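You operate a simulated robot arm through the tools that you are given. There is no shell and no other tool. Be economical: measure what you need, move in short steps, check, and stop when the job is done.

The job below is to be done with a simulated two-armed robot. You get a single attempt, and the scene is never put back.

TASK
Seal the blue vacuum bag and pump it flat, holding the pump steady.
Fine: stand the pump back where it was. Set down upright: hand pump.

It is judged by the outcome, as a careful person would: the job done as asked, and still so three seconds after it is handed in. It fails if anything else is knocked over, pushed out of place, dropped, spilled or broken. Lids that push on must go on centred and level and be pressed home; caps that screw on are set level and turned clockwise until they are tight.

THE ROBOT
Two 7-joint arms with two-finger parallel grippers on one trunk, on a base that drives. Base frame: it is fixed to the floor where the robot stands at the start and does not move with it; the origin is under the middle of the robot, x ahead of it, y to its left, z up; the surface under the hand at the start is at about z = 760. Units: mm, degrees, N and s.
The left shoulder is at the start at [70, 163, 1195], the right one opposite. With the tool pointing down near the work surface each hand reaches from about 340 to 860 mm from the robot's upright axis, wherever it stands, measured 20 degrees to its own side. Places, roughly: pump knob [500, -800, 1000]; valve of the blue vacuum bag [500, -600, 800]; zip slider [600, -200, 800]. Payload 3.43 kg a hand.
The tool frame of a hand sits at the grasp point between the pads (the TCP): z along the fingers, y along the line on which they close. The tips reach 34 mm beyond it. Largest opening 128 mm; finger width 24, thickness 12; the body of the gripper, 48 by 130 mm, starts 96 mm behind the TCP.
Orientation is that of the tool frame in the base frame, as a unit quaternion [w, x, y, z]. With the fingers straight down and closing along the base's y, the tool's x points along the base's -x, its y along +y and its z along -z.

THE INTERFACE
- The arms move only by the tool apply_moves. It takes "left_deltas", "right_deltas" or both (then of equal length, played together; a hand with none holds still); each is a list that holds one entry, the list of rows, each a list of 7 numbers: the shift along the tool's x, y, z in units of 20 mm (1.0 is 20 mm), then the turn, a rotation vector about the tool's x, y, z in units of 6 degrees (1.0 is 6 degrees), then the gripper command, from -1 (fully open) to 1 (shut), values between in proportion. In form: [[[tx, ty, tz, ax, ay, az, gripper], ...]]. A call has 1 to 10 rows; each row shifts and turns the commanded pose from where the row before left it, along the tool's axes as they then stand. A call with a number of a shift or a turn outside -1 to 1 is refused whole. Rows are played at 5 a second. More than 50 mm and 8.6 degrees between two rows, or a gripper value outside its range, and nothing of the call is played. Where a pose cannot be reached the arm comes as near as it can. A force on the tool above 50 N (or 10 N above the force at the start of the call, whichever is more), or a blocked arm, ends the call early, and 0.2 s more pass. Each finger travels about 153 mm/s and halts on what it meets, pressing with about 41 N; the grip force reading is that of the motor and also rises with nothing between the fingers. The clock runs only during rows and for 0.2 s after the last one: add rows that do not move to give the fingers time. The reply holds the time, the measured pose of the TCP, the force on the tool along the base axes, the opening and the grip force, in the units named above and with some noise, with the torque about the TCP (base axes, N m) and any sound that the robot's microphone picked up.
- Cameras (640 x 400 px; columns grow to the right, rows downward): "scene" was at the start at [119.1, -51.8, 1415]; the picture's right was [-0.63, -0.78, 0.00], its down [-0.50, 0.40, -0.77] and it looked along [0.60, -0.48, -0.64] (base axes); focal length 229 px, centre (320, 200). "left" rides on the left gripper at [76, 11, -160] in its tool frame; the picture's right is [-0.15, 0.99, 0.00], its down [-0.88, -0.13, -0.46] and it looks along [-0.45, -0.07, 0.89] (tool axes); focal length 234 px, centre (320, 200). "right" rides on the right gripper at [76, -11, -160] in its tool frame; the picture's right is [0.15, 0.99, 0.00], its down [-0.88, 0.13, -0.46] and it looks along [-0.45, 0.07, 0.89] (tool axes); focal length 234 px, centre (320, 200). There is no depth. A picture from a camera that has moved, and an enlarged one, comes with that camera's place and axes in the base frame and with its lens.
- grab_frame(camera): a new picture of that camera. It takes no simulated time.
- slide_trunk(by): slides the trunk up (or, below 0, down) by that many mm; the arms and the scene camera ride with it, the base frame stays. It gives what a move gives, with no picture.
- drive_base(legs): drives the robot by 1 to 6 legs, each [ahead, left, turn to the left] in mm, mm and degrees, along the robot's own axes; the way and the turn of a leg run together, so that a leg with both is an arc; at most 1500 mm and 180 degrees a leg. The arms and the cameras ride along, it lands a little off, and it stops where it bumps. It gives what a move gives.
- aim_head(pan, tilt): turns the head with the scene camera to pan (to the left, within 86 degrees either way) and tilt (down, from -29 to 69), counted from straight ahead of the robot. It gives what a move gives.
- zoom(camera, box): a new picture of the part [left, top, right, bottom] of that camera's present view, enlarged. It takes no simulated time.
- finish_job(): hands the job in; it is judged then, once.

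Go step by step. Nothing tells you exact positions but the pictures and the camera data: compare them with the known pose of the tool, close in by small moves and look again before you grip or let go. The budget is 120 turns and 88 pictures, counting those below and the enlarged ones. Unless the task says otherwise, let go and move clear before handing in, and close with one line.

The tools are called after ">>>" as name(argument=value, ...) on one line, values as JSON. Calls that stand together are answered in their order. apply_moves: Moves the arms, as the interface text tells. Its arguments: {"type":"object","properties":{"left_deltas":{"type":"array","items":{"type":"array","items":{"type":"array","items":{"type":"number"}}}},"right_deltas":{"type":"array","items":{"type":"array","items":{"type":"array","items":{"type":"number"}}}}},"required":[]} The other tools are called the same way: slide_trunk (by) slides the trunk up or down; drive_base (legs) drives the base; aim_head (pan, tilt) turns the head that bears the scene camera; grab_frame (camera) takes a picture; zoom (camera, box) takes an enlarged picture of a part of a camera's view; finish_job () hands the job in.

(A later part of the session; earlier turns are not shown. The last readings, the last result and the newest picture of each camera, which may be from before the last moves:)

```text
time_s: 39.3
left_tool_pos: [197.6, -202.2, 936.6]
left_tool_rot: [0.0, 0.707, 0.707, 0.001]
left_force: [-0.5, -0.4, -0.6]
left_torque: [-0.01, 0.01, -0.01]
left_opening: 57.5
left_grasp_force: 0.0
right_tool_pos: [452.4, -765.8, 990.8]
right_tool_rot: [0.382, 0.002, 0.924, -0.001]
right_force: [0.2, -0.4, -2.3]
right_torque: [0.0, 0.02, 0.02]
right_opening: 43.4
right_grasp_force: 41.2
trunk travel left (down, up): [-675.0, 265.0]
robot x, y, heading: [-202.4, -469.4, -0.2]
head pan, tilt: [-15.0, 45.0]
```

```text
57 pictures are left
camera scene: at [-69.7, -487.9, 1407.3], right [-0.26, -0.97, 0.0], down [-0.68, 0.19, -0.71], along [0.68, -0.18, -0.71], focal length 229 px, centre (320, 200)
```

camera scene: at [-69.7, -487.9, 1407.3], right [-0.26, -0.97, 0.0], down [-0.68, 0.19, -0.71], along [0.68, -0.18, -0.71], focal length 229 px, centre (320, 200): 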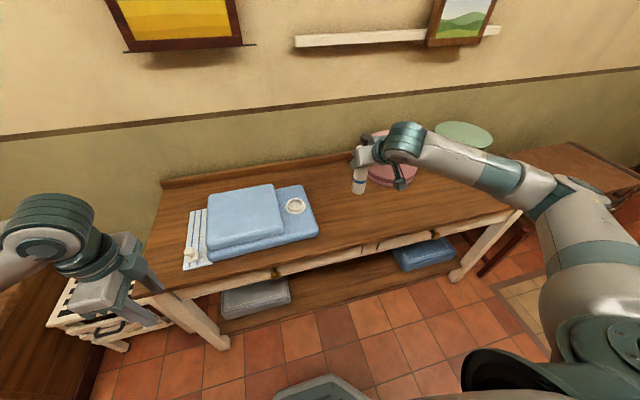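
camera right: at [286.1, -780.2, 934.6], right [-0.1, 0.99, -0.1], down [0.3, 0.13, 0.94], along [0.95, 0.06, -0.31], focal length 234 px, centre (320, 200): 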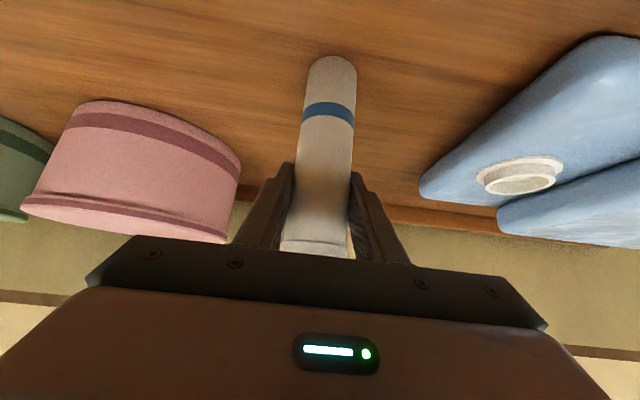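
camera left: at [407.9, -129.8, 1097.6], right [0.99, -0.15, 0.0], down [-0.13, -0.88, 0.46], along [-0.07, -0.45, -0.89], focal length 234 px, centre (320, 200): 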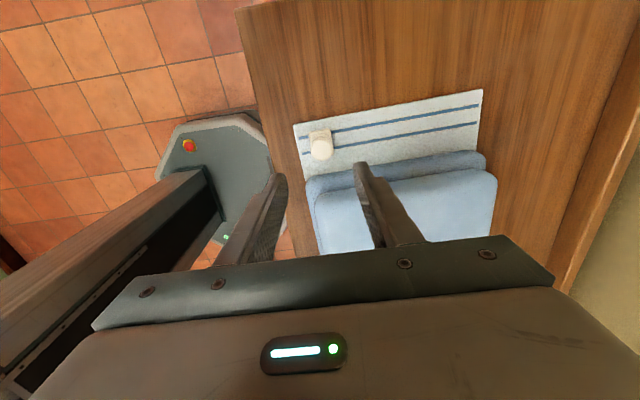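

Held firmly. I'll carry it over the valve while raising the left hand clear.

>>> apply_moves(right_deltas=[[[-0.16, 1, 0.16, 0, 0, 0, 1], [-0.16, 1, 0.16, 0, 0, 0, 1], [-0.16, 1, 0.16, 0, 0, 0, 1], [-0.16, 1, 0.16, 0, 0, 0, 1], [-0.16, 1, 0.16, 0, 0, 0, 1], [-0.16, 1, 0.16, 0, 0, 0, 1], [-0.16, 1, 0.16, 0, 0, 0, 1], [-0.16, 1, 0.16, 0, 0, 0, 1], [-0.16, 1, 0.16, 0, 0, 0, 1], [-0.16, 1, 0.16, 0, 0, 0, 1]]], left_deltas=[[[0, 0, -1, 0, 0, 0, 0], [0, 0, -1, 0, 0, 0, 0], [0, 0, -1, 0, 0, 0, 0], [0, 0, -1, 0, 0, 0, 0], [0, 0, -1, 0, 0, 0, 0], [0, 0, -1, 0, 0, 0, 0], [0, 0, -1, 0, 0, 0, 0], [0, 0, -1, 0, 0, 0, 0], [0, 0, -1, 0, 0, 0, 0], [0, 0, -1, 0, 0, 0, 0]]])

>>> grab_frame(camera="right")

>>> grab_frame(camera="scene")

```text
time_s: 41.5
left_tool_pos: [196.8, -203.1, 1137.5]
left_tool_rot: [0.0, 0.708, 0.707, 0.001]
left_force: [-0.1, 0.3, 0.3]
left_torque: [0.01, 0.0, -0.01]
left_opening: 64.1
left_grasp_force: 0.1
right_tool_pos: [497.3, -567.5, 989.7]
right_tool_rot: [0.382, 0.001, 0.924, -0.001]
right_force: [-0.3, 0.5, -2.5]
right_torque: [-0.01, -0.01, -0.02]
right_opening: 43.4
right_grasp_force: 41.1
trunk travel left (down, up): [-675.0, 265.0]
robot x, y, heading: [-200.7, -467.5, -0.0]
head pan, tilt: [-15.0, 45.0]
```

```text
56 pictures are left
camera right: at [331.8, -578.5, 1048.2], right [-0.1, 0.99, -0.1], down [0.3, 0.13, 0.94], along [0.95, 0.06, -0.31], focal length 234 px, centre (320, 200)
```

right: 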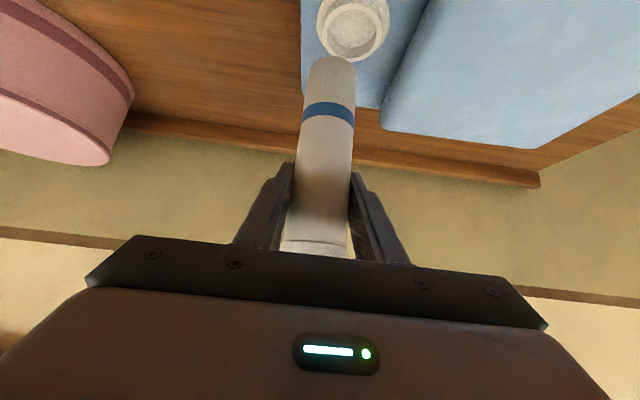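

```text
55 pictures are left
camera scene: at [-69.8, -487.1, 1407.3], right [-0.26, -0.97, 0.0], down [-0.68, 0.18, -0.71], along [0.68, -0.19, -0.71], focal length 229 px, centre (320, 200)
```

scene: 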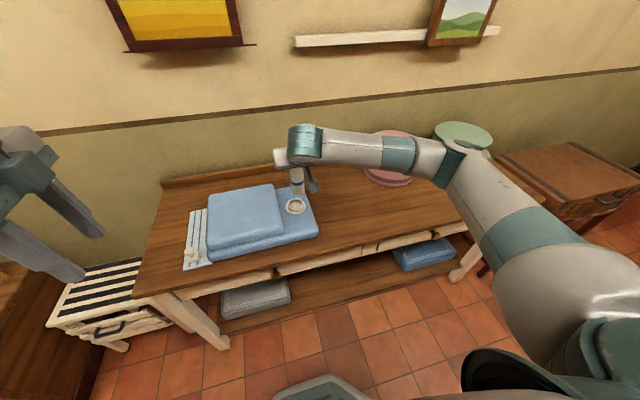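

The valve opening lies about 16 mm further left in the wrist view. I'll bring the left hand round so its camera gives a side view of the pump and valve for alignment in x.

>>> apply_moves(left_deltas=[[[-0.6, 0.95, 0.1, 0, 0, 0, 0], [-0.6, 0.95, 0.1, 0, 0, 0, 0], [-0.6, 0.95, 0.1, 0, 0, 0, 0], [-0.6, 0.95, 0.1, 0, 0, 0, 0], [-0.6, 0.95, 0.1, 0, 0, 0, 0], [-0.6, 0.95, 0.1, 0, 0, 0, 0], [-0.6, 0.95, 0.1, 0, 0, 0, 0], [-0.6, 0.95, 0.1, 0, 0, 0, 0], [-0.6, 0.95, 0.1, 0, 0, 0, 0], [-0.6, 0.95, 0.1, 0, 0, 0, 0]]], right_deltas=[[[0, 0.2, 0, 0, 0, 0, 1], [0, 0.2, 0, 0, 0, 0, 1], [0, 0.2, 0, 0, 0, 0, 1], [0, 0.2, 0, 0, 0, 0, 1], [0, 0, 0, 0, 0, 0, 1], [0, 0, 0, 0, 0, 0, 1], [0, 0, 0, 0, 0, 0, 1], [0, 0, 0, 0, 0, 0, 1], [0, 0, 0, 0, 0, 0, 1], [0, 0, 0, 0, 0, 0, 1]]])

>>> apply_moves(left_deltas=[[[-0.6, 0.95, 0.1, 0, 0, 0, 0], [-0.6, 0.95, 0.1, 0, 0, 0, 0], [-0.6, 0.95, 0.1, 0, 0, 0, 0], [-0.6, 0.95, 0.1, 0, 0, 0, 0], [-0.6, 0.95, 0.1, 0, 0, 0, 0], [-0.6, 0.95, 0.1, 0, 0, 0, 0]]])

>>> grab_frame(camera="left")

```text
time_s: 43.7
left_tool_pos: [385.0, -324.8, 1116.4]
left_tool_rot: [0.0, 0.708, 0.706, 0.0]
left_force: [0.4, -0.4, -0.1]
left_torque: [0.0, 0.01, 0.01]
left_opening: 64.1
left_grasp_force: 0.0
right_tool_pos: [497.8, -552.0, 990.2]
right_tool_rot: [0.382, 0.002, 0.924, -0.001]
right_force: [1.0, -0.6, -2.7]
right_torque: [-0.01, 0.01, 0.0]
right_opening: 43.3
right_grasp_force: 40.4
trunk travel left (down, up): [-675.0, 265.0]
robot x, y, heading: [-202.6, -464.7, -0.2]
head pan, tilt: [-15.0, 45.0]
```

```text
time_s: 45.1
left_tool_pos: [503.4, -398.5, 1103.4]
left_tool_rot: [0.0, 0.708, 0.706, 0.0]
left_force: [0.2, -0.1, 0.5]
left_torque: [0.01, 0.01, -0.02]
left_opening: 63.9
left_grasp_force: 0.0
right_tool_pos: [497.8, -552.4, 989.4]
right_tool_rot: [0.382, 0.002, 0.924, 0.0]
right_force: [0.3, -0.3, -2.6]
right_torque: [0.02, -0.01, 0.03]
right_opening: 43.2
right_grasp_force: 40.8
trunk travel left (down, up): [-675.0, 265.0]
robot x, y, heading: [-198.0, -468.3, -0.2]
head pan, tilt: [-15.0, 45.0]
```

```text
54 pictures are left
camera left: at [513.5, -323.1, 1263.7], right [0.99, -0.15, 0.0], down [-0.13, -0.88, 0.46], along [-0.07, -0.45, -0.89], focal length 234 px, centre (320, 200)
```

left: 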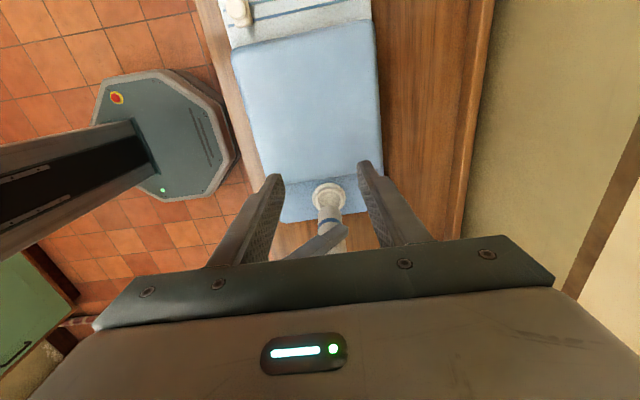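

The pump bottom is roughly over the valve. I'll tilt the left hand sideways for a true side view, which also suits gripping the knob later.

>>> apply_moves(left_deltas=[[[0, 0, 1, 0, 0, 0, 0], [0, 0, 1, 0, 0, 0, 0], [0, 0, 1, 0, 0, 0, 0], [0, 0, 1, 0, 0, 0, 0], [0, 0, 0, 0, -1, 0, 0], [0, 0, 0, 0, -1, 0, 0], [0, 0, 0, 0, -1, 0, 0], [0, 0, 0, 0, -1, 0, 0], [0, 0, 0, 0, -1, 0, 0], [0, 0, 0, 0, -1, 0, 0]]])

>>> grab_frame(camera="left")

```text
time_s: 47.3
left_tool_pos: [499.9, -395.5, 1025.6]
left_tool_rot: [0.219, 0.673, 0.672, -0.219]
left_force: [0.9, -0.5, 0.5]
left_torque: [0.0, 0.0, -0.01]
left_opening: 64.1
left_grasp_force: 0.2
right_tool_pos: [497.8, -550.2, 989.9]
right_tool_rot: [0.382, 0.001, 0.924, 0.0]
right_force: [0.2, 0.1, -2.2]
right_torque: [-0.01, -0.01, 0.0]
right_opening: 43.4
right_grasp_force: 41.0
trunk travel left (down, up): [-675.0, 265.0]
robot x, y, heading: [-203.1, -468.5, -0.4]
head pan, tilt: [-15.0, 45.0]
```

```text
53 pictures are left
camera left: at [511.7, -240.3, 1111.0], right [0.99, -0.12, 0.09], down [-0.13, -0.44, 0.89], along [-0.07, -0.89, -0.45], focal length 234 px, centre (320, 200)
```

left: 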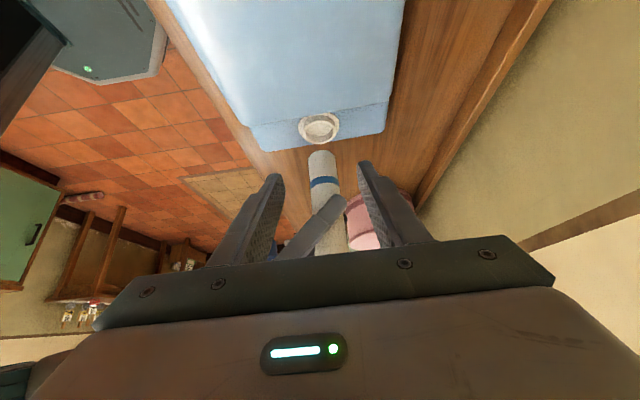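

Good side view. I'll zoom both wrist cameras on the pump bottom and the ring.

>>> zoom(camera="left", box=[270, 90, 370, 200])

>>> zoom(camera="right", box=[270, 0, 400, 130])

```text
3.64 times, centred on (320, 145) of left
camera zoom: at [511.7, -240.3, 1111.0], right [0.99, -0.12, 0.09], down [-0.13, -0.44, 0.89], along [-0.07, -0.89, -0.45], focal length 852 px, centre (320, 400)
```

zoom: 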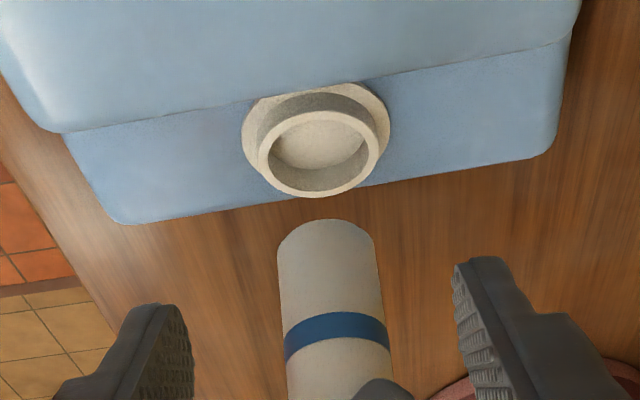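

```text
3.08 times, centred on (335, 65) of right
camera zoom: at [332.0, -562.8, 1049.0], right [-0.1, 0.99, -0.1], down [0.3, 0.13, 0.94], along [0.95, 0.06, -0.31], focal length 720 px, centre (274, 615)
```

zoom: 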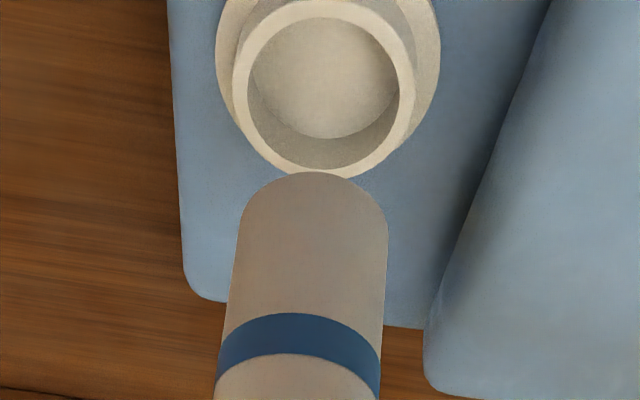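

From both views, the pump needs about +1 mm in x and -1.6 mm in y. The pump bottom is near z 880 and the rim top near 821. I'll correct, lower 48 mm and recheck.

>>> apply_moves(right_deltas=[[[-0.04, -0.08, 0.04, 0, 0, 0, 1], [0.4, 0, 0.4, 0, 0, 0, 1], [0.5, 0, 0.5, 0, 0, 0, 1], [0.5, 0, 0.5, 0, 0, 0, 1], [0.3, 0, 0.3, 0, 0, 0, 1], [0, 0, 0, 0, 0, 0, 1]]])

>>> zoom(camera="left", box=[270, 90, 370, 200])

>>> zoom(camera="right", box=[270, 0, 400, 130])

```text
time_s: 48.7
left_tool_pos: [499.8, -396.3, 1025.9]
left_tool_rot: [0.219, 0.673, 0.672, -0.218]
left_force: [0.9, -0.2, 0.6]
left_torque: [-0.02, 0.02, 0.01]
left_opening: 63.9
left_grasp_force: 0.1
right_tool_pos: [498.6, -555.7, 942.4]
right_tool_rot: [0.382, 0.002, 0.924, -0.001]
right_force: [-0.5, -1.1, -2.8]
right_torque: [0.01, 0.0, 0.02]
right_opening: 43.3
right_grasp_force: 41.1
trunk travel left (down, up): [-675.0, 265.0]
robot x, y, heading: [-199.2, -467.7, -0.1]
head pan, tilt: [-15.0, 45.0]
```

```text
3.64 times, centred on (320, 145) of left
camera zoom: at [511.4, -241.2, 1111.2], right [0.99, -0.12, 0.09], down [-0.13, -0.44, 0.89], along [-0.07, -0.89, -0.45], focal length 852 px, centre (320, 400)
```

zoom: 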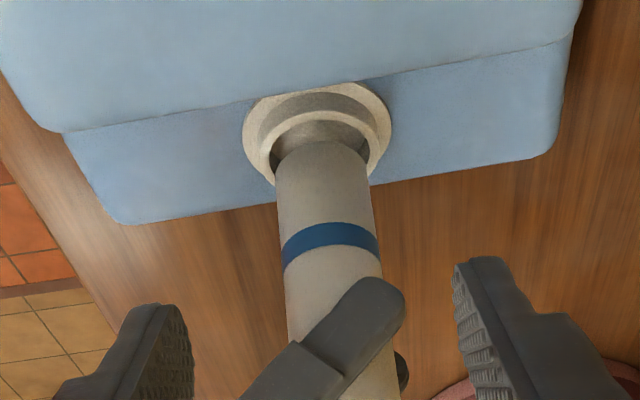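

```text
3.08 times, centred on (335, 65) of right
camera zoom: at [333.2, -566.4, 1001.0], right [-0.1, 0.99, -0.1], down [0.3, 0.13, 0.94], along [0.95, 0.06, -0.31], focal length 720 px, centre (274, 615)
```

zoom: 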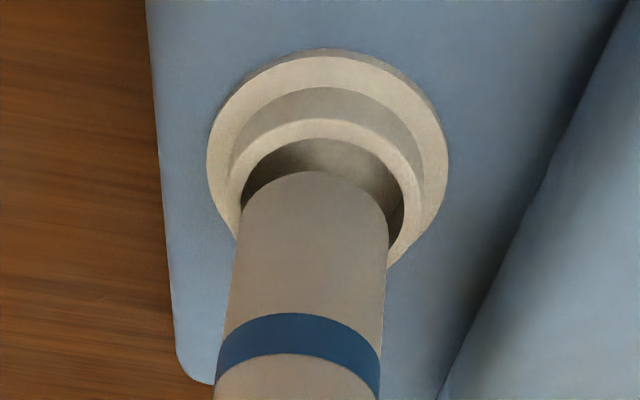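

Close: the pump reads about 1.5 mm too far in +x and about 1.7 mm too far in -y. I'll correct, lower a little and look closer.

>>> apply_moves(right_deltas=[[[0.045, 0.085, -0.045, 0, 0, 0, 1], [0.2, 0, 0.2, 0, 0, 0, 1], [0, 0, 0, 0, 0, 0, 1]]])

>>> zoom(camera="left", box=[290, 100, 350, 150])

>>> zoom(camera="right", box=[290, 0, 380, 80])

```text
time_s: 49.5
left_tool_pos: [500.0, -395.2, 1024.9]
left_tool_rot: [0.219, 0.673, 0.672, -0.217]
left_force: [-0.9, 0.5, 0.7]
left_torque: [0.01, 0.01, -0.03]
left_opening: 63.7
left_grasp_force: 0.1
right_tool_pos: [496.2, -551.3, 937.5]
right_tool_rot: [0.382, 0.001, 0.924, 0.0]
right_force: [0.1, 0.4, -2.3]
right_torque: [0.05, -0.01, -0.02]
right_opening: 43.3
right_grasp_force: 40.9
trunk travel left (down, up): [-675.0, 265.0]
robot x, y, heading: [-200.3, -467.8, -0.0]
head pan, tilt: [-15.0, 45.0]
```

```text
8.00 times, centred on (320, 125) of left
camera zoom: at [511.5, -241.2, 1111.1], right [0.99, -0.12, 0.09], down [-0.13, -0.44, 0.89], along [-0.07, -0.89, -0.45], focal length 1873 px, centre (320, 800)
```

zoom: 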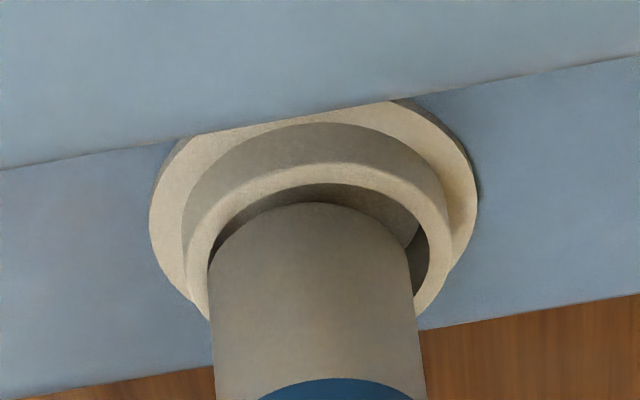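

```text
5.00 times, centred on (335, 40) of right
camera zoom: at [331.0, -563.9, 995.1], right [-0.1, 0.99, -0.1], down [0.3, 0.13, 0.94], along [0.95, 0.06, -0.31], focal length 1171 px, centre (245, 1000)
```

zoom: 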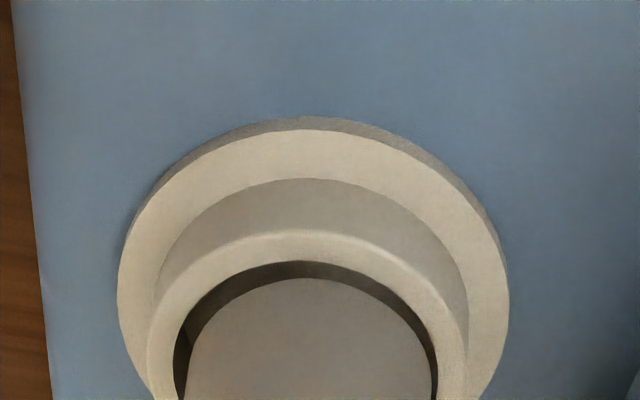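

The gaps show it needs about +1.6 mm in x and -0.5 mm in y. I'll correct and start inserting gently.

>>> apply_moves(right_deltas=[[[-0.056, -0.025, 0.056, 0, 0, 0, 1], [0, 0, 0, 0, 0, 0, 1], [0.1, 0, 0.1, 0, 0, 0, 1], [0.1, 0, 0.1, 0, 0, 0, 1], [0, 0, 0, 0, 0, 0, 1]]])

>>> zoom(camera="left", box=[290, 100, 350, 150])

>>> zoom(camera="right", box=[290, 20, 380, 100])

```text
time_s: 50.7
left_tool_pos: [500.7, -396.0, 1025.7]
left_tool_rot: [0.219, 0.673, 0.672, -0.218]
left_force: [0.8, -0.6, 0.5]
left_torque: [0.01, -0.03, 0.01]
left_opening: 64.0
left_grasp_force: 0.1
right_tool_pos: [499.7, -551.9, 931.5]
right_tool_rot: [0.383, 0.002, 0.924, -0.001]
right_force: [-0.2, 0.4, -2.1]
right_torque: [0.0, 0.0, -0.02]
right_opening: 43.4
right_grasp_force: 40.7
trunk travel left (down, up): [-675.0, 265.0]
robot x, y, heading: [-203.1, -469.6, -0.2]
head pan, tilt: [-15.0, 45.0]
```

```text
8.00 times, centred on (320, 125) of left
camera zoom: at [511.5, -241.2, 1111.1], right [0.99, -0.12, 0.09], down [-0.13, -0.44, 0.89], along [-0.07, -0.89, -0.46], focal length 1873 px, centre (320, 800)
```

zoom: 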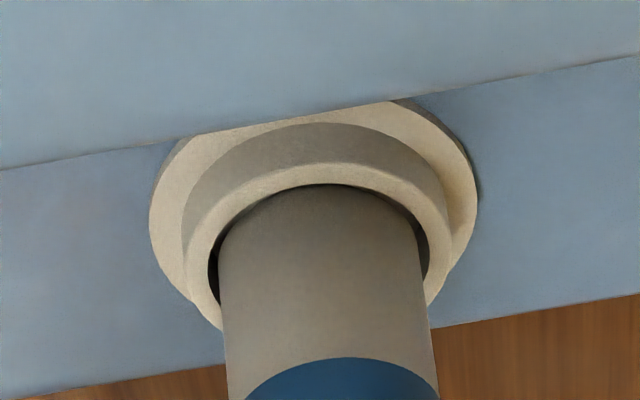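

```text
5.00 times, centred on (335, 60) of right
camera zoom: at [333.5, -564.3, 989.8], right [-0.1, 0.99, -0.1], down [0.3, 0.13, 0.94], along [0.95, 0.06, -0.31], focal length 1171 px, centre (245, 900)
```

zoom: 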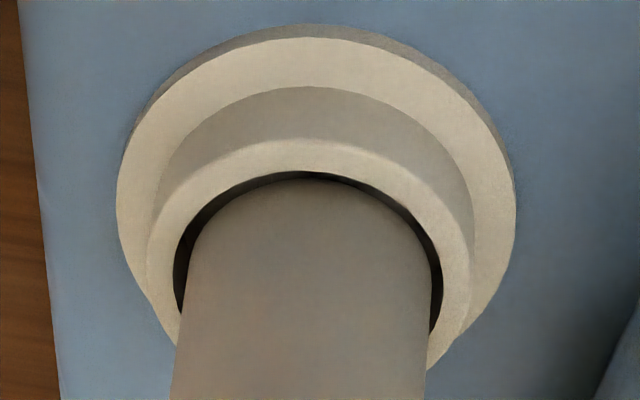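

Nicely centred with even gaps and entering the ring. I'll keep lowering in small steps and watch the force.

>>> apply_moves(right_deltas=[[[0.1, 0, 0.1, 0, 0, 0, 1], [0.1, 0, 0.1, 0, 0, 0, 1], [0.1, 0, 0.1, 0, 0, 0, 1], [0, 0, 0, 0, 0, 0, 1]]])

>>> zoom(camera="left", box=[290, 100, 350, 150])

```text
time_s: 51.7
left_tool_pos: [501.6, -396.3, 1025.8]
left_tool_rot: [0.219, 0.673, 0.672, -0.218]
left_force: [-0.1, 0.3, 0.8]
left_torque: [-0.02, 0.01, -0.02]
left_opening: 64.1
left_grasp_force: 0.1
right_tool_pos: [498.5, -553.2, 923.5]
right_tool_rot: [0.383, 0.002, 0.924, -0.001]
right_force: [-0.2, 0.4, -2.1]
right_torque: [0.01, 0.02, -0.01]
right_opening: 43.3
right_grasp_force: 40.8
trunk travel left (down, up): [-675.0, 265.0]
robot x, y, heading: [-199.4, -472.5, -0.1]
head pan, tilt: [-15.0, 45.0]
```

```text
8.00 times, centred on (320, 125) of left
camera zoom: at [511.5, -241.2, 1111.1], right [0.99, -0.12, 0.09], down [-0.13, -0.44, 0.89], along [-0.07, -0.89, -0.46], focal length 1873 px, centre (320, 800)
```

zoom: 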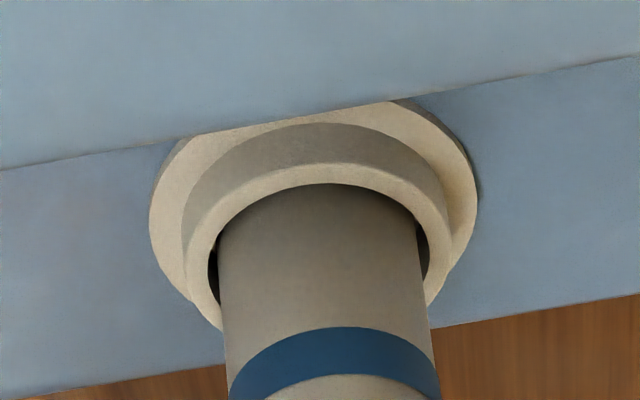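

It's inside the ring with no side force. I'll continue down until it seats.

>>> apply_moves(right_deltas=[[[0.09, 0, 0.09, 0, 0, 0, 1], [0.09, 0, 0.09, 0, 0, 0, 1], [0.09, 0, 0.09, 0, 0, 0, 1], [0, 0, 0, 0, 0, 0, 1]]])

>>> zoom(camera="left", box=[290, 100, 350, 150])

```text
time_s: 52.7
left_tool_pos: [498.6, -396.5, 1026.6]
left_tool_rot: [0.22, 0.673, 0.672, -0.217]
left_force: [0.6, -0.9, -0.2]
left_torque: [0.01, 0.01, 0.02]
left_opening: 64.1
left_grasp_force: 0.1
right_tool_pos: [498.6, -553.3, 921.1]
right_tool_rot: [0.386, 0.002, 0.923, 0.0]
right_force: [-2.6, -1.2, 23.2]
right_torque: [-0.39, 0.43, -0.06]
right_opening: 43.4
right_grasp_force: 40.3
trunk travel left (down, up): [-675.0, 265.0]
robot x, y, heading: [-200.7, -470.5, -0.4]
head pan, tilt: [-15.0, 45.0]
```

```text
8.00 times, centred on (320, 125) of left
camera zoom: at [508.7, -241.1, 1113.4], right [0.99, -0.12, 0.09], down [-0.13, -0.44, 0.89], along [-0.07, -0.89, -0.45], focal length 1873 px, centre (320, 800)
```

zoom: 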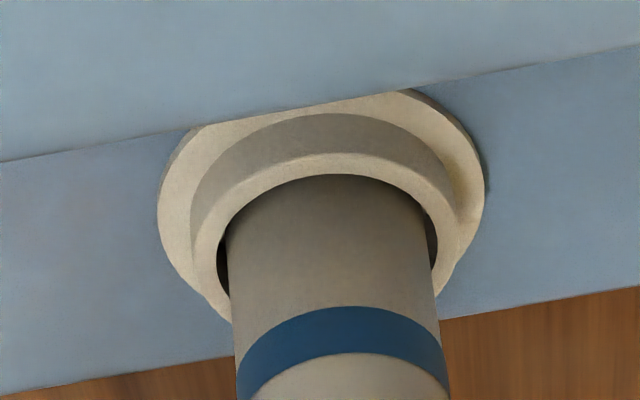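

The pump is seated (about 25 N). I'll ease the press slightly and rotate the left hand to come at the knob horizontally from the left.

>>> apply_moves(right_deltas=[[[-0.04, 0, -0.04, 0, 0, 0, 1], [0, 0, 0, 0, 0, 0, 1], [0, 0, 0, 0, 0, 0, 1], [0, 0, 0, 0, 0, 0, 1], [0, 0, 0, 0, 0, 0, 1], [0, 0, 0, 0, 0, 0, 1], [0, 0, 0, 0, 0, 0, 1], [0, 0, 0, 0, 0, 0, 1], [0, 0, 0, 0, 0, 0, 1], [0, 0, 0, 0, 0, 0, 1]]], left_deltas=[[[0, 0, 0, 0, -1, 0, 0.2], [0, 0, 0, 0, -1, 0, 0.2], [0, 0, 0, 0, -1, 0, 0.2], [0, 0, 0, 0, -1, 0, 0.2], [0, 0, 0, 0, -1, 0, 0.2], [0, 0, 0, 0, -1, 0, 0.2], [0, 0, 0, 0, -1, 0, 0.2], [0, 0, 0, 0, -1, 0, 0.2], [0, 0, 0, 0, -1, 0, 0.2], [0, 0, 0, 0, 0, 0, 0.2]]])

>>> grab_frame(camera="left")

>>> grab_frame(camera="scene")

```text
time_s: 54.9
left_tool_pos: [498.8, -394.8, 1026.5]
left_tool_rot: [0.501, 0.5, 0.499, -0.5]
left_force: [-0.4, -0.6, 0.5]
left_torque: [-0.02, 0.02, -0.05]
left_opening: 51.1
left_grasp_force: 0.1
right_tool_pos: [499.2, -552.2, 921.3]
right_tool_rot: [0.385, 0.001, 0.923, -0.001]
right_force: [5.9, 0.0, 26.5]
right_torque: [-0.21, -0.51, 0.0]
right_opening: 43.2
right_grasp_force: 41.0
trunk travel left (down, up): [-675.0, 265.0]
robot x, y, heading: [-201.8, -469.5, -0.3]
head pan, tilt: [-15.0, 45.0]
```

```text
42 pictures are left
camera left: at [510.2, -235.1, 951.7], right [0.99, 0.0, 0.15], down [-0.13, 0.46, 0.88], along [-0.07, -0.89, 0.45], focal length 234 px, centre (320, 200)
```

left: 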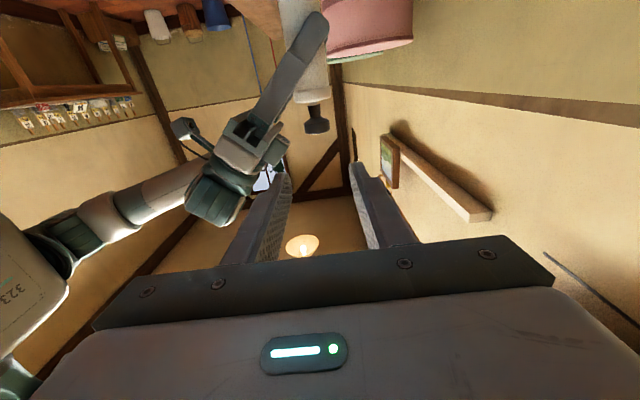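

```text
41 pictures are left
camera scene: at [-72.8, -487.1, 1407.7], right [-0.26, -0.97, 0.0], down [-0.68, 0.18, -0.71], along [0.68, -0.19, -0.71], focal length 229 px, centre (320, 200)
```

scene: 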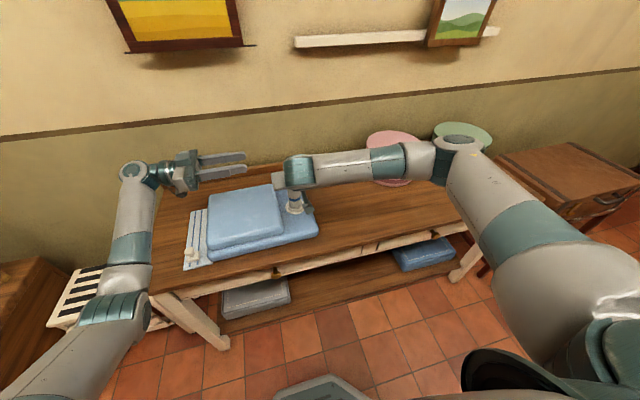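

>>> zoom(camera="left", box=[260, 40, 380, 150])

```text
3.64 times, centred on (320, 95) of left
camera zoom: at [510.2, -235.1, 951.7], right [0.99, 0.0, 0.15], down [-0.13, 0.46, 0.88], along [-0.07, -0.89, 0.45], focal length 852 px, centre (320, 582)
```

zoom: 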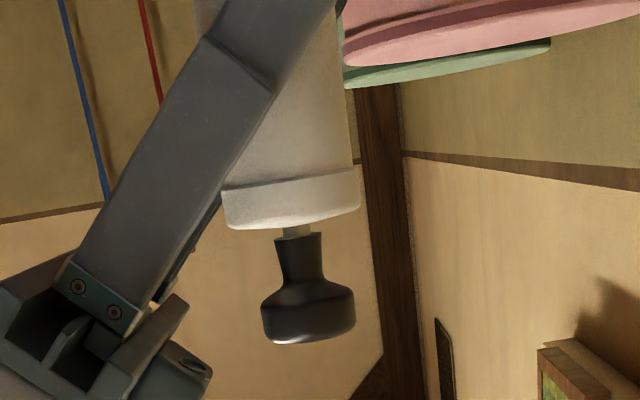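

Now I can see the handle clearly: a black knob at about [498, -553, 1003], with its rod almost fully down, so strokes start by pulling up. I'll bring the left hand level with the knob and approach.

>>> apply_moves(left_deltas=[[[0.6, 0, 0, 0, 0, 0, 0.2], [0.575, 0, 0, 0, 0, 0, 0.2], [0, 0, 1, 0, 0, 0, 0.2], [0, 0, 1, 0, 0, 0, 0.2], [0, 0, 1, 0, 0, 0, 0.2], [0, 0, 1, 0, 0, 0, 0.2], [0, 0, 1, 0, 0, 0, 0.2], [0, 0, 0, 0, 0, 0, 0.2]]])

>>> grab_frame(camera="left")

>>> zoom(camera="scene", box=[220, 120, 360, 230])

```text
time_s: 56.7
left_tool_pos: [496.9, -491.9, 1002.9]
left_tool_rot: [0.5, 0.501, 0.499, -0.5]
left_force: [0.1, 1.0, 0.2]
left_torque: [0.02, -0.02, -0.01]
left_opening: 50.9
left_grasp_force: 0.0
right_tool_pos: [497.8, -552.7, 920.5]
right_tool_rot: [0.384, 0.001, 0.923, 0.0]
right_force: [3.4, -0.2, 27.2]
right_torque: [-0.18, -0.32, -0.03]
right_opening: 43.5
right_grasp_force: 40.8
trunk travel left (down, up): [-675.0, 265.0]
robot x, y, heading: [-204.7, -467.6, -0.2]
head pan, tilt: [-15.0, 45.0]
```

```text
39 pictures are left
camera left: at [509.0, -332.9, 927.7], right [0.99, 0.0, 0.15], down [-0.13, 0.46, 0.88], along [-0.07, -0.89, 0.45], focal length 234 px, centre (320, 200)
```

left: 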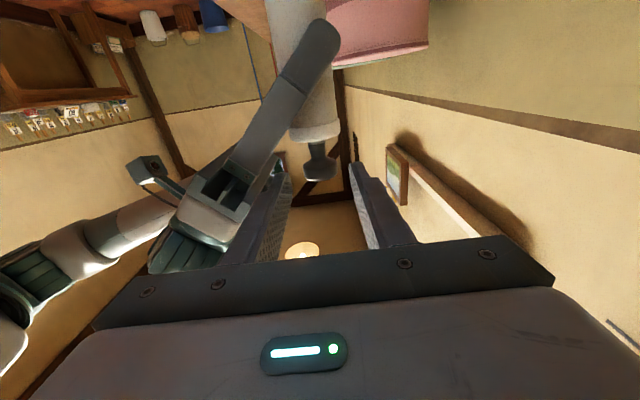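

```text
3.64 times, centred on (290, 175) of scene
camera zoom: at [-73.0, -486.8, 1407.7], right [-0.26, -0.97, 0.0], down [-0.68, 0.18, -0.71], along [0.68, -0.19, -0.71], focal length 834 px, centre (429, 291)
```

zoom: 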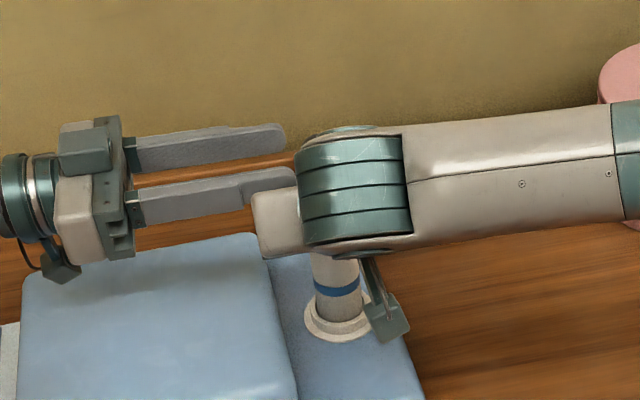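

The knob lies centred between the fingers at the right height. I'll advance the last 56 mm and close on it.

>>> apply_moves(left_deltas=[[[0, 0, 0.8, 0, 0, 0, 0.2], [0, 0, 0.8, 0, 0, 0, 0.2], [0, 0, 0.7, 0, 0, 0, 0.2], [0, 0, 0.5, 0, 0, 0, 0.2], [0, 0, 0, 0, 0, 0, 0.35], [0, 0, 0, 0, 0, 0, 0.5], [0, 0, 0, 0, 0, 0, 1], [0, 0, 0, 0, 0, 0, 1]]])

>>> zoom(camera="left", box=[200, 60, 440, 260])

```text
time_s: 58.5
left_tool_pos: [497.6, -550.6, 1003.3]
left_tool_rot: [0.5, 0.501, 0.498, -0.5]
left_force: [-9.6, -0.8, 0.3]
left_torque: [0.03, 0.05, 0.0]
left_opening: 31.8
left_grasp_force: 41.3
right_tool_pos: [498.2, -553.4, 919.7]
right_tool_rot: [0.384, 0.001, 0.923, 0.0]
right_force: [12.0, 2.3, 24.8]
right_torque: [-0.04, 0.71, -0.09]
right_opening: 43.1
right_grasp_force: 40.9
trunk travel left (down, up): [-675.0, 265.0]
robot x, y, heading: [-204.7, -464.4, -0.4]
head pan, tilt: [-15.0, 45.0]
```

```text
2.00 times, centred on (320, 160) of left
camera zoom: at [509.5, -391.6, 928.1], right [0.99, 0.0, 0.15], down [-0.13, 0.46, 0.88], along [-0.07, -0.89, 0.45], focal length 468 px, centre (320, 280)
```

zoom: 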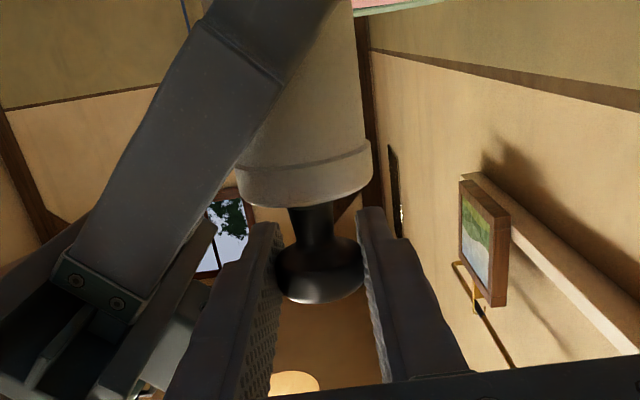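

The knob is gripped (31.8 mm). There's a small sideways load, so I'll ease left by about 1 mm and pull up slowly.

>>> apply_moves(left_deltas=[[[0, -0.06, 0, 0, 0, 0, 1], [0, 0, 0, 0, 0, 0, 1], [-0.3, 0, 0, 0, 0, 0, 1], [-0.3, 0, 0, 0, 0, 0, 1], [-0.3, 0, 0, 0, 0, 0, 1], [0, 0, 0, 0, 0, 0, 1]]])

>>> zoom(camera="left", box=[200, 60, 440, 260])

```text
time_s: 59.9
left_tool_pos: [495.8, -551.0, 1022.3]
left_tool_rot: [0.501, 0.501, 0.499, -0.499]
left_force: [7.1, 1.2, 0.3]
left_torque: [0.26, 0.02, 0.04]
left_opening: 31.9
left_grasp_force: 41.0
right_tool_pos: [497.6, -553.2, 919.8]
right_tool_rot: [0.385, 0.001, 0.923, 0.0]
right_force: [-4.3, -0.5, 27.9]
right_torque: [-0.3, -0.76, -0.01]
right_opening: 43.3
right_grasp_force: 41.4
trunk travel left (down, up): [-675.0, 265.0]
robot x, y, heading: [-198.0, -464.1, -0.2]
head pan, tilt: [-15.0, 45.0]
```

```text
2.00 times, centred on (320, 160) of left
camera zoom: at [508.4, -391.3, 947.8], right [0.99, 0.0, 0.15], down [-0.13, 0.46, 0.88], along [-0.07, -0.89, 0.45], focal length 468 px, centre (320, 280)
```

zoom: 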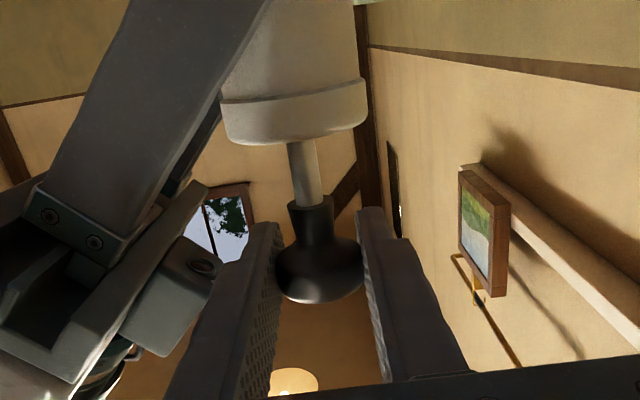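

The rod extends freely. I'll keep pulling up in stages until I feel its end.

>>> apply_moves(left_deltas=[[[-0.4, 0.02, 0, 0, 0, 0, 1], [-0.4, 0, 0, 0, 0, 0, 1], [-0.4, 0, 0, 0, 0, 0, 1], [0, 0, 0, 0, 0, 0, 1]]])

>>> apply_moves(left_deltas=[[[-0.3, 0, 0, 0, 0, 0, 1], [-0.3, 0, 0, 0, 0, 0, 1], [-0.3, 0, 0, 0, 0, 0, 1], [0, 0, 0, 0, 0, 0, 1]]])

>>> zoom(camera="left", box=[200, 0, 440, 200])

```text
time_s: 60.9
left_tool_pos: [496.2, -551.0, 1047.5]
left_tool_rot: [0.501, 0.501, 0.498, -0.499]
left_force: [3.5, 2.2, -0.7]
left_torque: [0.52, 0.02, -0.01]
left_opening: 31.9
left_grasp_force: 40.7
right_tool_pos: [498.2, -553.7, 920.8]
right_tool_rot: [0.383, 0.002, 0.924, -0.001]
right_force: [-4.3, -1.5, 27.1]
right_torque: [0.02, -0.08, -0.06]
right_opening: 43.2
right_grasp_force: 41.3
trunk travel left (down, up): [-675.0, 265.0]
robot x, y, heading: [-199.5, -465.7, -0.4]
head pan, tilt: [-15.0, 45.0]
```

```text
time_s: 61.9
left_tool_pos: [499.1, -552.6, 1058.1]
left_tool_rot: [0.498, 0.501, 0.502, -0.499]
left_force: [1.0, 2.9, -33.8]
left_torque: [0.18, 0.03, -0.01]
left_opening: 32.2
left_grasp_force: 40.6
right_tool_pos: [501.4, -553.9, 918.2]
right_tool_rot: [0.384, 0.002, 0.923, 0.0]
right_force: [-1.3, -3.4, 33.3]
right_torque: [0.31, 0.09, 0.04]
right_opening: 43.6
right_grasp_force: 40.9
trunk travel left (down, up): [-675.0, 265.0]
robot x, y, heading: [-204.6, -464.9, 0.1]
head pan, tilt: [-15.0, 45.0]
```

```text
2.00 times, centred on (320, 100) of left
camera zoom: at [510.3, -392.9, 984.2], right [0.99, 0.0, 0.14], down [-0.13, 0.45, 0.88], along [-0.07, -0.89, 0.45], focal length 468 px, centre (320, 400)
```

zoom: 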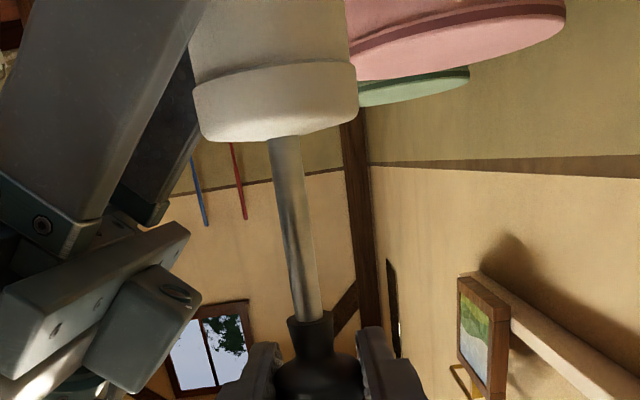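

The upper end of the stroke is at TCP z ≈ 1057, about 55 mm up. Now the push stroke down.

>>> apply_moves(left_deltas=[[[0.4, 0, 0, 0, 0, 0, 1], [0.5, 0, 0, 0, 0, 0, 1], [0.5, 0, 0, 0, 0, 0, 1], [0.5, 0, 0, 0, 0, 0, 1], [0.5, 0, 0, 0, 0, 0, 1], [0.5, 0, 0, 0, 0, 0, 1], [0.15, 0, 0, 0, 0, 0, 1], [0, 0, 0, 0, 0, 0, 1]]])

>>> grab_frame(camera="scene")

```text
time_s: 63.7
left_tool_pos: [498.2, -551.6, 1004.4]
left_tool_rot: [0.502, 0.501, 0.497, -0.5]
left_force: [-10.4, 2.6, 12.4]
left_torque: [0.08, 0.15, -0.05]
left_opening: 32.0
left_grasp_force: 40.6
right_tool_pos: [498.8, -553.5, 917.2]
right_tool_rot: [0.382, 0.002, 0.924, -0.002]
right_force: [14.3, -2.4, 6.7]
right_torque: [0.03, 0.74, 0.04]
right_opening: 43.4
right_grasp_force: 40.5
trunk travel left (down, up): [-675.0, 265.0]
robot x, y, heading: [-202.9, -468.4, -0.5]
head pan, tilt: [-15.0, 45.0]
```

```text
34 pictures are left
camera scene: at [-71.9, -487.2, 1407.6], right [-0.26, -0.97, 0.0], down [-0.68, 0.18, -0.71], along [0.68, -0.19, -0.71], focal length 229 px, centre (320, 200)
```

scene: 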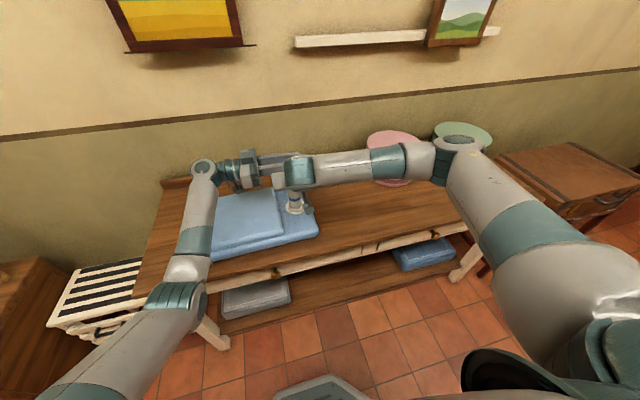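

The valve sank a few mm as the air left (the right-hand force dropped), so pumping works. I'll follow down with the right hand and do another full stroke.

>>> apply_moves(left_deltas=[[[-0.52, 0, 0, 0, 0, 0, 1], [-0.52, 0, 0, 0, 0, 0, 1], [-0.52, 0, 0, 0, 0, 0, 1], [-0.52, 0, 0, 0, 0, 0, 1], [-0.52, 0, 0, 0, 0, 0, 1], [0.54, 0, 0, 0, 0, 0, 1], [0.54, 0, 0, 0, 0, 0, 1], [0.54, 0, 0, 0, 0, 0, 1], [0.54, 0, 0, 0, 0, 0, 1], [0.54, 0, 0, 0, 0, 0, 1]]], right_deltas=[[[0.07, 0, 0.07, 0, 0, 0, 1], [0, 0, 0, 0, 0, 0, 1], [0, 0, 0, 0, 0, 0, 1], [0, 0, 0, 0, 0, 0, 1], [0, 0, 0, 0, 0, 0, 1], [0, 0, 0, 0, 0, 0, 1], [0, 0, 0, 0, 0, 0, 1], [0, 0, 0, 0, 0, 0, 1], [0, 0, 0, 0, 0, 0, 1], [0, 0, 0, 0, 0, 0, 1]]])

>>> grab_frame(camera="right")

```text
time_s: 65.9
left_tool_pos: [498.0, -551.5, 1003.4]
left_tool_rot: [0.503, 0.5, 0.497, -0.5]
left_force: [-2.7, 7.3, 19.0]
left_torque: [0.62, 0.01, -0.04]
left_opening: 32.2
left_grasp_force: 40.5
right_tool_pos: [498.6, -553.5, 915.9]
right_tool_rot: [0.384, 0.001, 0.923, -0.001]
right_force: [14.0, -6.0, 17.6]
right_torque: [0.19, -0.61, -0.01]
right_opening: 43.2
right_grasp_force: 41.1
trunk travel left (down, up): [-675.0, 265.0]
robot x, y, heading: [-203.3, -468.0, -0.5]
head pan, tilt: [-15.0, 45.0]
```

```text
33 pictures are left
camera right: at [331.8, -564.6, 975.0], right [-0.1, 0.99, -0.11], down [0.3, 0.13, 0.95], along [0.95, 0.06, -0.31], focal length 234 px, centre (320, 200)
```

right: 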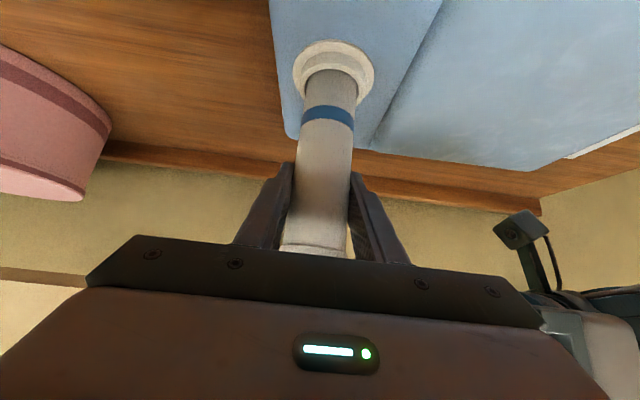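

Pumping continues. I'll do more strokes, letting the right hand follow the sinking valve, with a pause at the bottom.

>>> apply_moves(left_deltas=[[[-0.5, 0, 0, 0, 0, 0, 1], [-0.5, 0, 0, 0, 0, 0, 1], [-0.5, 0, 0, 0, 0, 0, 1], [-0.5, 0, 0, 0, 0, 0, 1], [-0.45, 0, 0, 0, 0, 0, 1], [0.6, 0, 0, 0, 0, 0, 1], [0.6, 0, 0, 0, 0, 0, 1], [0.6, 0, 0, 0, 0, 0, 1], [0.6, 0, 0, 0, 0, 0, 1], [0.2, 0, 0, 0, 0, 0, 1]]], right_deltas=[[[0.05, 0, 0.05, 0, 0, 0, 1], [0, 0, 0, 0, 0, 0, 1], [0, 0, 0, 0, 0, 0, 1], [0, 0, 0, 0, 0, 0, 1], [0, 0, 0, 0, 0, 0, 1], [0, 0, 0, 0, 0, 0, 1], [0, 0, 0, 0, 0, 0, 1], [0, 0, 0, 0, 0, 0, 1], [0, 0, 0, 0, 0, 0, 1], [0, 0, 0, 0, 0, 0, 1]]])

>>> apply_moves(left_deltas=[[[0, 0, 0, 0, 0, 0, 1], [0, 0, 0, 0, 0, 0, 1]]])

>>> zoom(camera="left", box=[200, 0, 440, 200])

```text
time_s: 68.1
left_tool_pos: [497.0, -552.1, 1001.4]
left_tool_rot: [0.505, 0.501, 0.495, -0.499]
left_force: [-3.9, 11.3, 34.9]
left_torque: [0.07, 0.04, -0.03]
left_opening: 32.1
left_grasp_force: 41.4
right_tool_pos: [497.7, -553.8, 915.1]
right_tool_rot: [0.386, 0.001, 0.923, -0.001]
right_force: [18.4, -13.9, 14.7]
right_torque: [0.4, -0.86, -0.02]
right_opening: 43.3
right_grasp_force: 41.8
trunk travel left (down, up): [-675.0, 265.0]
robot x, y, heading: [-197.8, -467.9, -0.1]
head pan, tilt: [-15.0, 45.0]
```

```text
time_s: 68.7
left_tool_pos: [497.5, -552.6, 999.9]
left_tool_rot: [0.503, 0.5, 0.497, -0.5]
left_force: [-4.0, 8.7, 35.5]
left_torque: [-0.09, 0.08, 0.02]
left_opening: 32.1
left_grasp_force: 40.9
right_tool_pos: [496.1, -552.4, 916.1]
right_tool_rot: [0.385, 0.001, 0.923, -0.001]
right_force: [15.5, -11.7, 14.0]
right_torque: [-0.14, -0.66, 0.11]
right_opening: 43.2
right_grasp_force: 41.3
trunk travel left (down, up): [-675.0, 265.0]
robot x, y, heading: [-201.1, -469.4, 0.0]
head pan, tilt: [-15.0, 45.0]
```

```text
2.00 times, centred on (320, 100) of left
camera zoom: at [508.0, -393.5, 924.0], right [0.99, 0.0, 0.15], down [-0.14, 0.46, 0.88], along [-0.07, -0.89, 0.46], focal length 468 px, centre (320, 400)
```

zoom: 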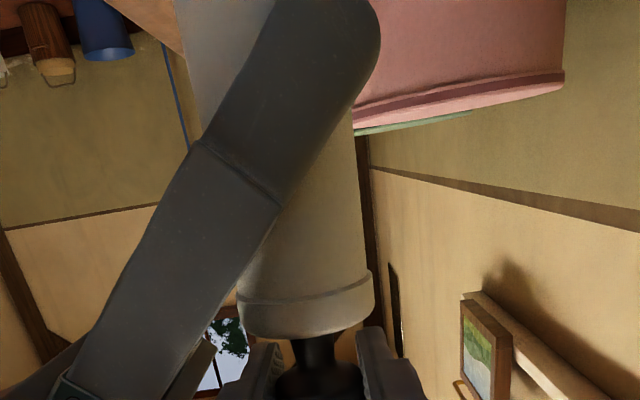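

The plunger bottoms out fully. I'll check how flat the bag is now.

>>> zoom(camera="scene", box=[170, 160, 350, 280])

>>> zoom(camera="right", box=[200, 0, 640, 240])

```text
3.33 times, centred on (260, 220) of scene
camera zoom: at [-74.8, -487.1, 1408.0], right [-0.26, -0.97, 0.0], down [-0.68, 0.18, -0.71], along [0.68, -0.19, -0.7], focal length 764 px, centre (520, 133)
```

zoom: 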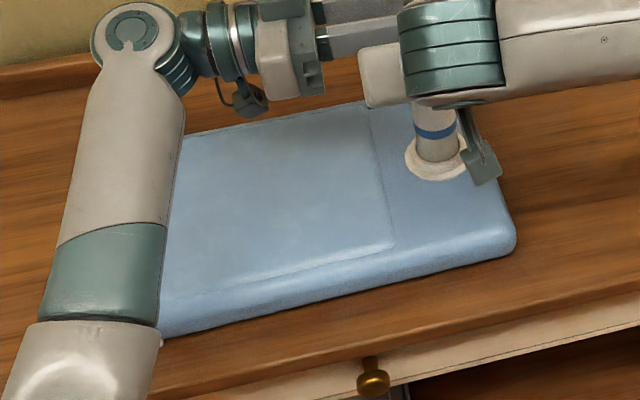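

```text
1.45 times, centred on (420, 120) of right
camera zoom: at [330.3, -564.4, 974.1], right [-0.1, 0.99, -0.11], down [0.3, 0.13, 0.95], along [0.95, 0.06, -0.31], focal length 341 px, centre (174, 316)
```

zoom: 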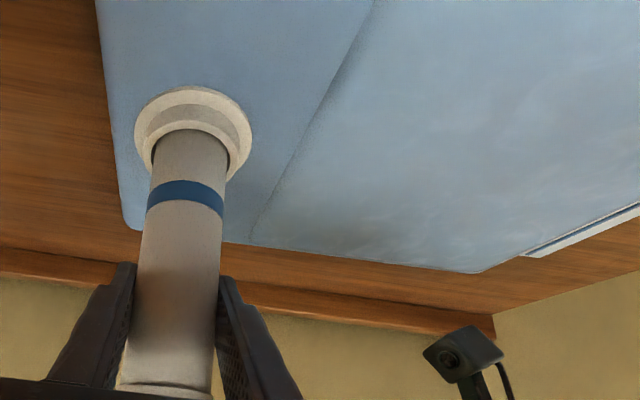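

The upper cushion has already sunk a lot. I'll keep stroking, easing the side loads slightly.

>>> apply_moves(left_deltas=[[[-0.5, 0, -0.03, 0, 0, 0, 1], [-0.54, 0, 0, 0, 0, 0, 1], [-0.54, 0, 0, 0, 0, 0, 1], [-0.54, 0, 0, 0, 0, 0, 1], [-0.54, 0, 0, 0, 0, 0, 1], [0.54, 0, 0, 0, 0, 0, 1], [0.54, 0, 0, 0, 0, 0, 1], [0.54, 0, 0, 0, 0, 0, 1], [0.54, 0, 0, 0, 0, 0, 1], [0.5, 0, 0, 0, 0, 0, 1]]], right_deltas=[[[0.02, -0.03, 0.06, 0, 0, 0, 1], [0, 0, 0, 0, 0, 0, 1], [0, 0, 0, 0, 0, 0, 1], [0, 0, 0, 0, 0, 0, 1], [0, 0, 0, 0, 0, 0, 1], [0, 0, 0, 0, 0, 0, 1], [0, 0, 0, 0, 0, 0, 1], [0, 0, 0, 0, 0, 0, 1], [0, 0, 0, 0, 0, 0, 1], [0, 0, 0, 0, 0, 0, 1]]])

>>> apply_moves(left_deltas=[[[-0.5, 0, 0, 0, 0, 0, 1], [-0.54, 0, 0, 0, 0, 0, 1], [-0.54, 0, 0, 0, 0, 0, 1], [-0.54, 0, 0, 0, 0, 0, 1], [-0.5, 0, 0, 0, 0, 0, 1], [0.54, 0, 0, 0, 0, 0, 1], [0.54, 0, 0, 0, 0, 0, 1], [0.54, 0, 0, 0, 0, 0, 1], [0.54, 0, 0, 0, 0, 0, 1], [0.5, 0, 0, 0, 0, 0, 1]]], right_deltas=[[[0.05, 0, 0.05, 0, 0, 0, 1], [0, 0, 0, 0, 0, 0, 1], [0, 0, 0, 0, 0, 0, 1], [0, 0, 0, 0, 0, 0, 1], [0, 0, 0, 0, 0, 0, 1], [0, 0, 0, 0, 0, 0, 1], [0, 0, 0, 0, 0, 0, 1], [0, 0, 0, 0, 0, 0, 1], [0, 0, 0, 0, 0, 0, 1], [0, 0, 0, 0, 0, 0, 1]]])

>>> zoom(camera="scene", box=[170, 160, 350, 280])

```text
time_s: 70.9
left_tool_pos: [496.5, -550.2, 1001.3]
left_tool_rot: [0.501, 0.501, 0.497, -0.5]
left_force: [2.2, -12.6, 9.3]
left_torque: [-0.01, 0.18, -0.02]
left_opening: 31.9
left_grasp_force: 41.1
right_tool_pos: [496.4, -551.1, 914.3]
right_tool_rot: [0.384, 0.001, 0.923, -0.001]
right_force: [-4.2, 11.7, 25.5]
right_torque: [-0.71, 0.38, 0.06]
right_opening: 43.1
right_grasp_force: 41.2
trunk travel left (down, up): [-675.0, 265.0]
robot x, y, heading: [-202.8, -469.5, -0.1]
head pan, tilt: [-15.0, 45.0]
```

```text
time_s: 73.1
left_tool_pos: [497.3, -549.9, 1000.9]
left_tool_rot: [0.503, 0.501, 0.496, -0.5]
left_force: [1.1, -14.0, 21.8]
left_torque: [0.41, 0.05, -0.06]
left_opening: 31.9
left_grasp_force: 40.8
right_tool_pos: [498.3, -551.8, 914.0]
right_tool_rot: [0.384, 0.0, 0.923, -0.001]
right_force: [9.1, 20.0, 20.4]
right_torque: [-0.7, -0.86, -0.01]
right_opening: 43.3
right_grasp_force: 41.1
trunk travel left (down, up): [-675.0, 265.0]
robot x, y, heading: [-202.1, -465.9, -0.1]
head pan, tilt: [-15.0, 45.0]
```

```text
3.33 times, centred on (260, 220) of scene
camera zoom: at [-73.9, -486.4, 1408.1], right [-0.26, -0.97, 0.0], down [-0.68, 0.18, -0.71], along [0.68, -0.19, -0.7], focal length 764 px, centre (520, 133)
```

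zoom: 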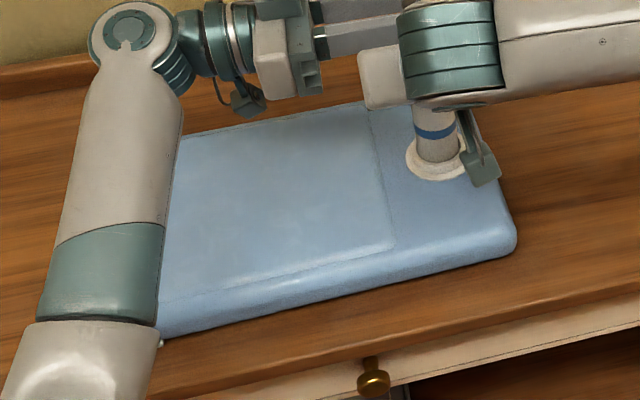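

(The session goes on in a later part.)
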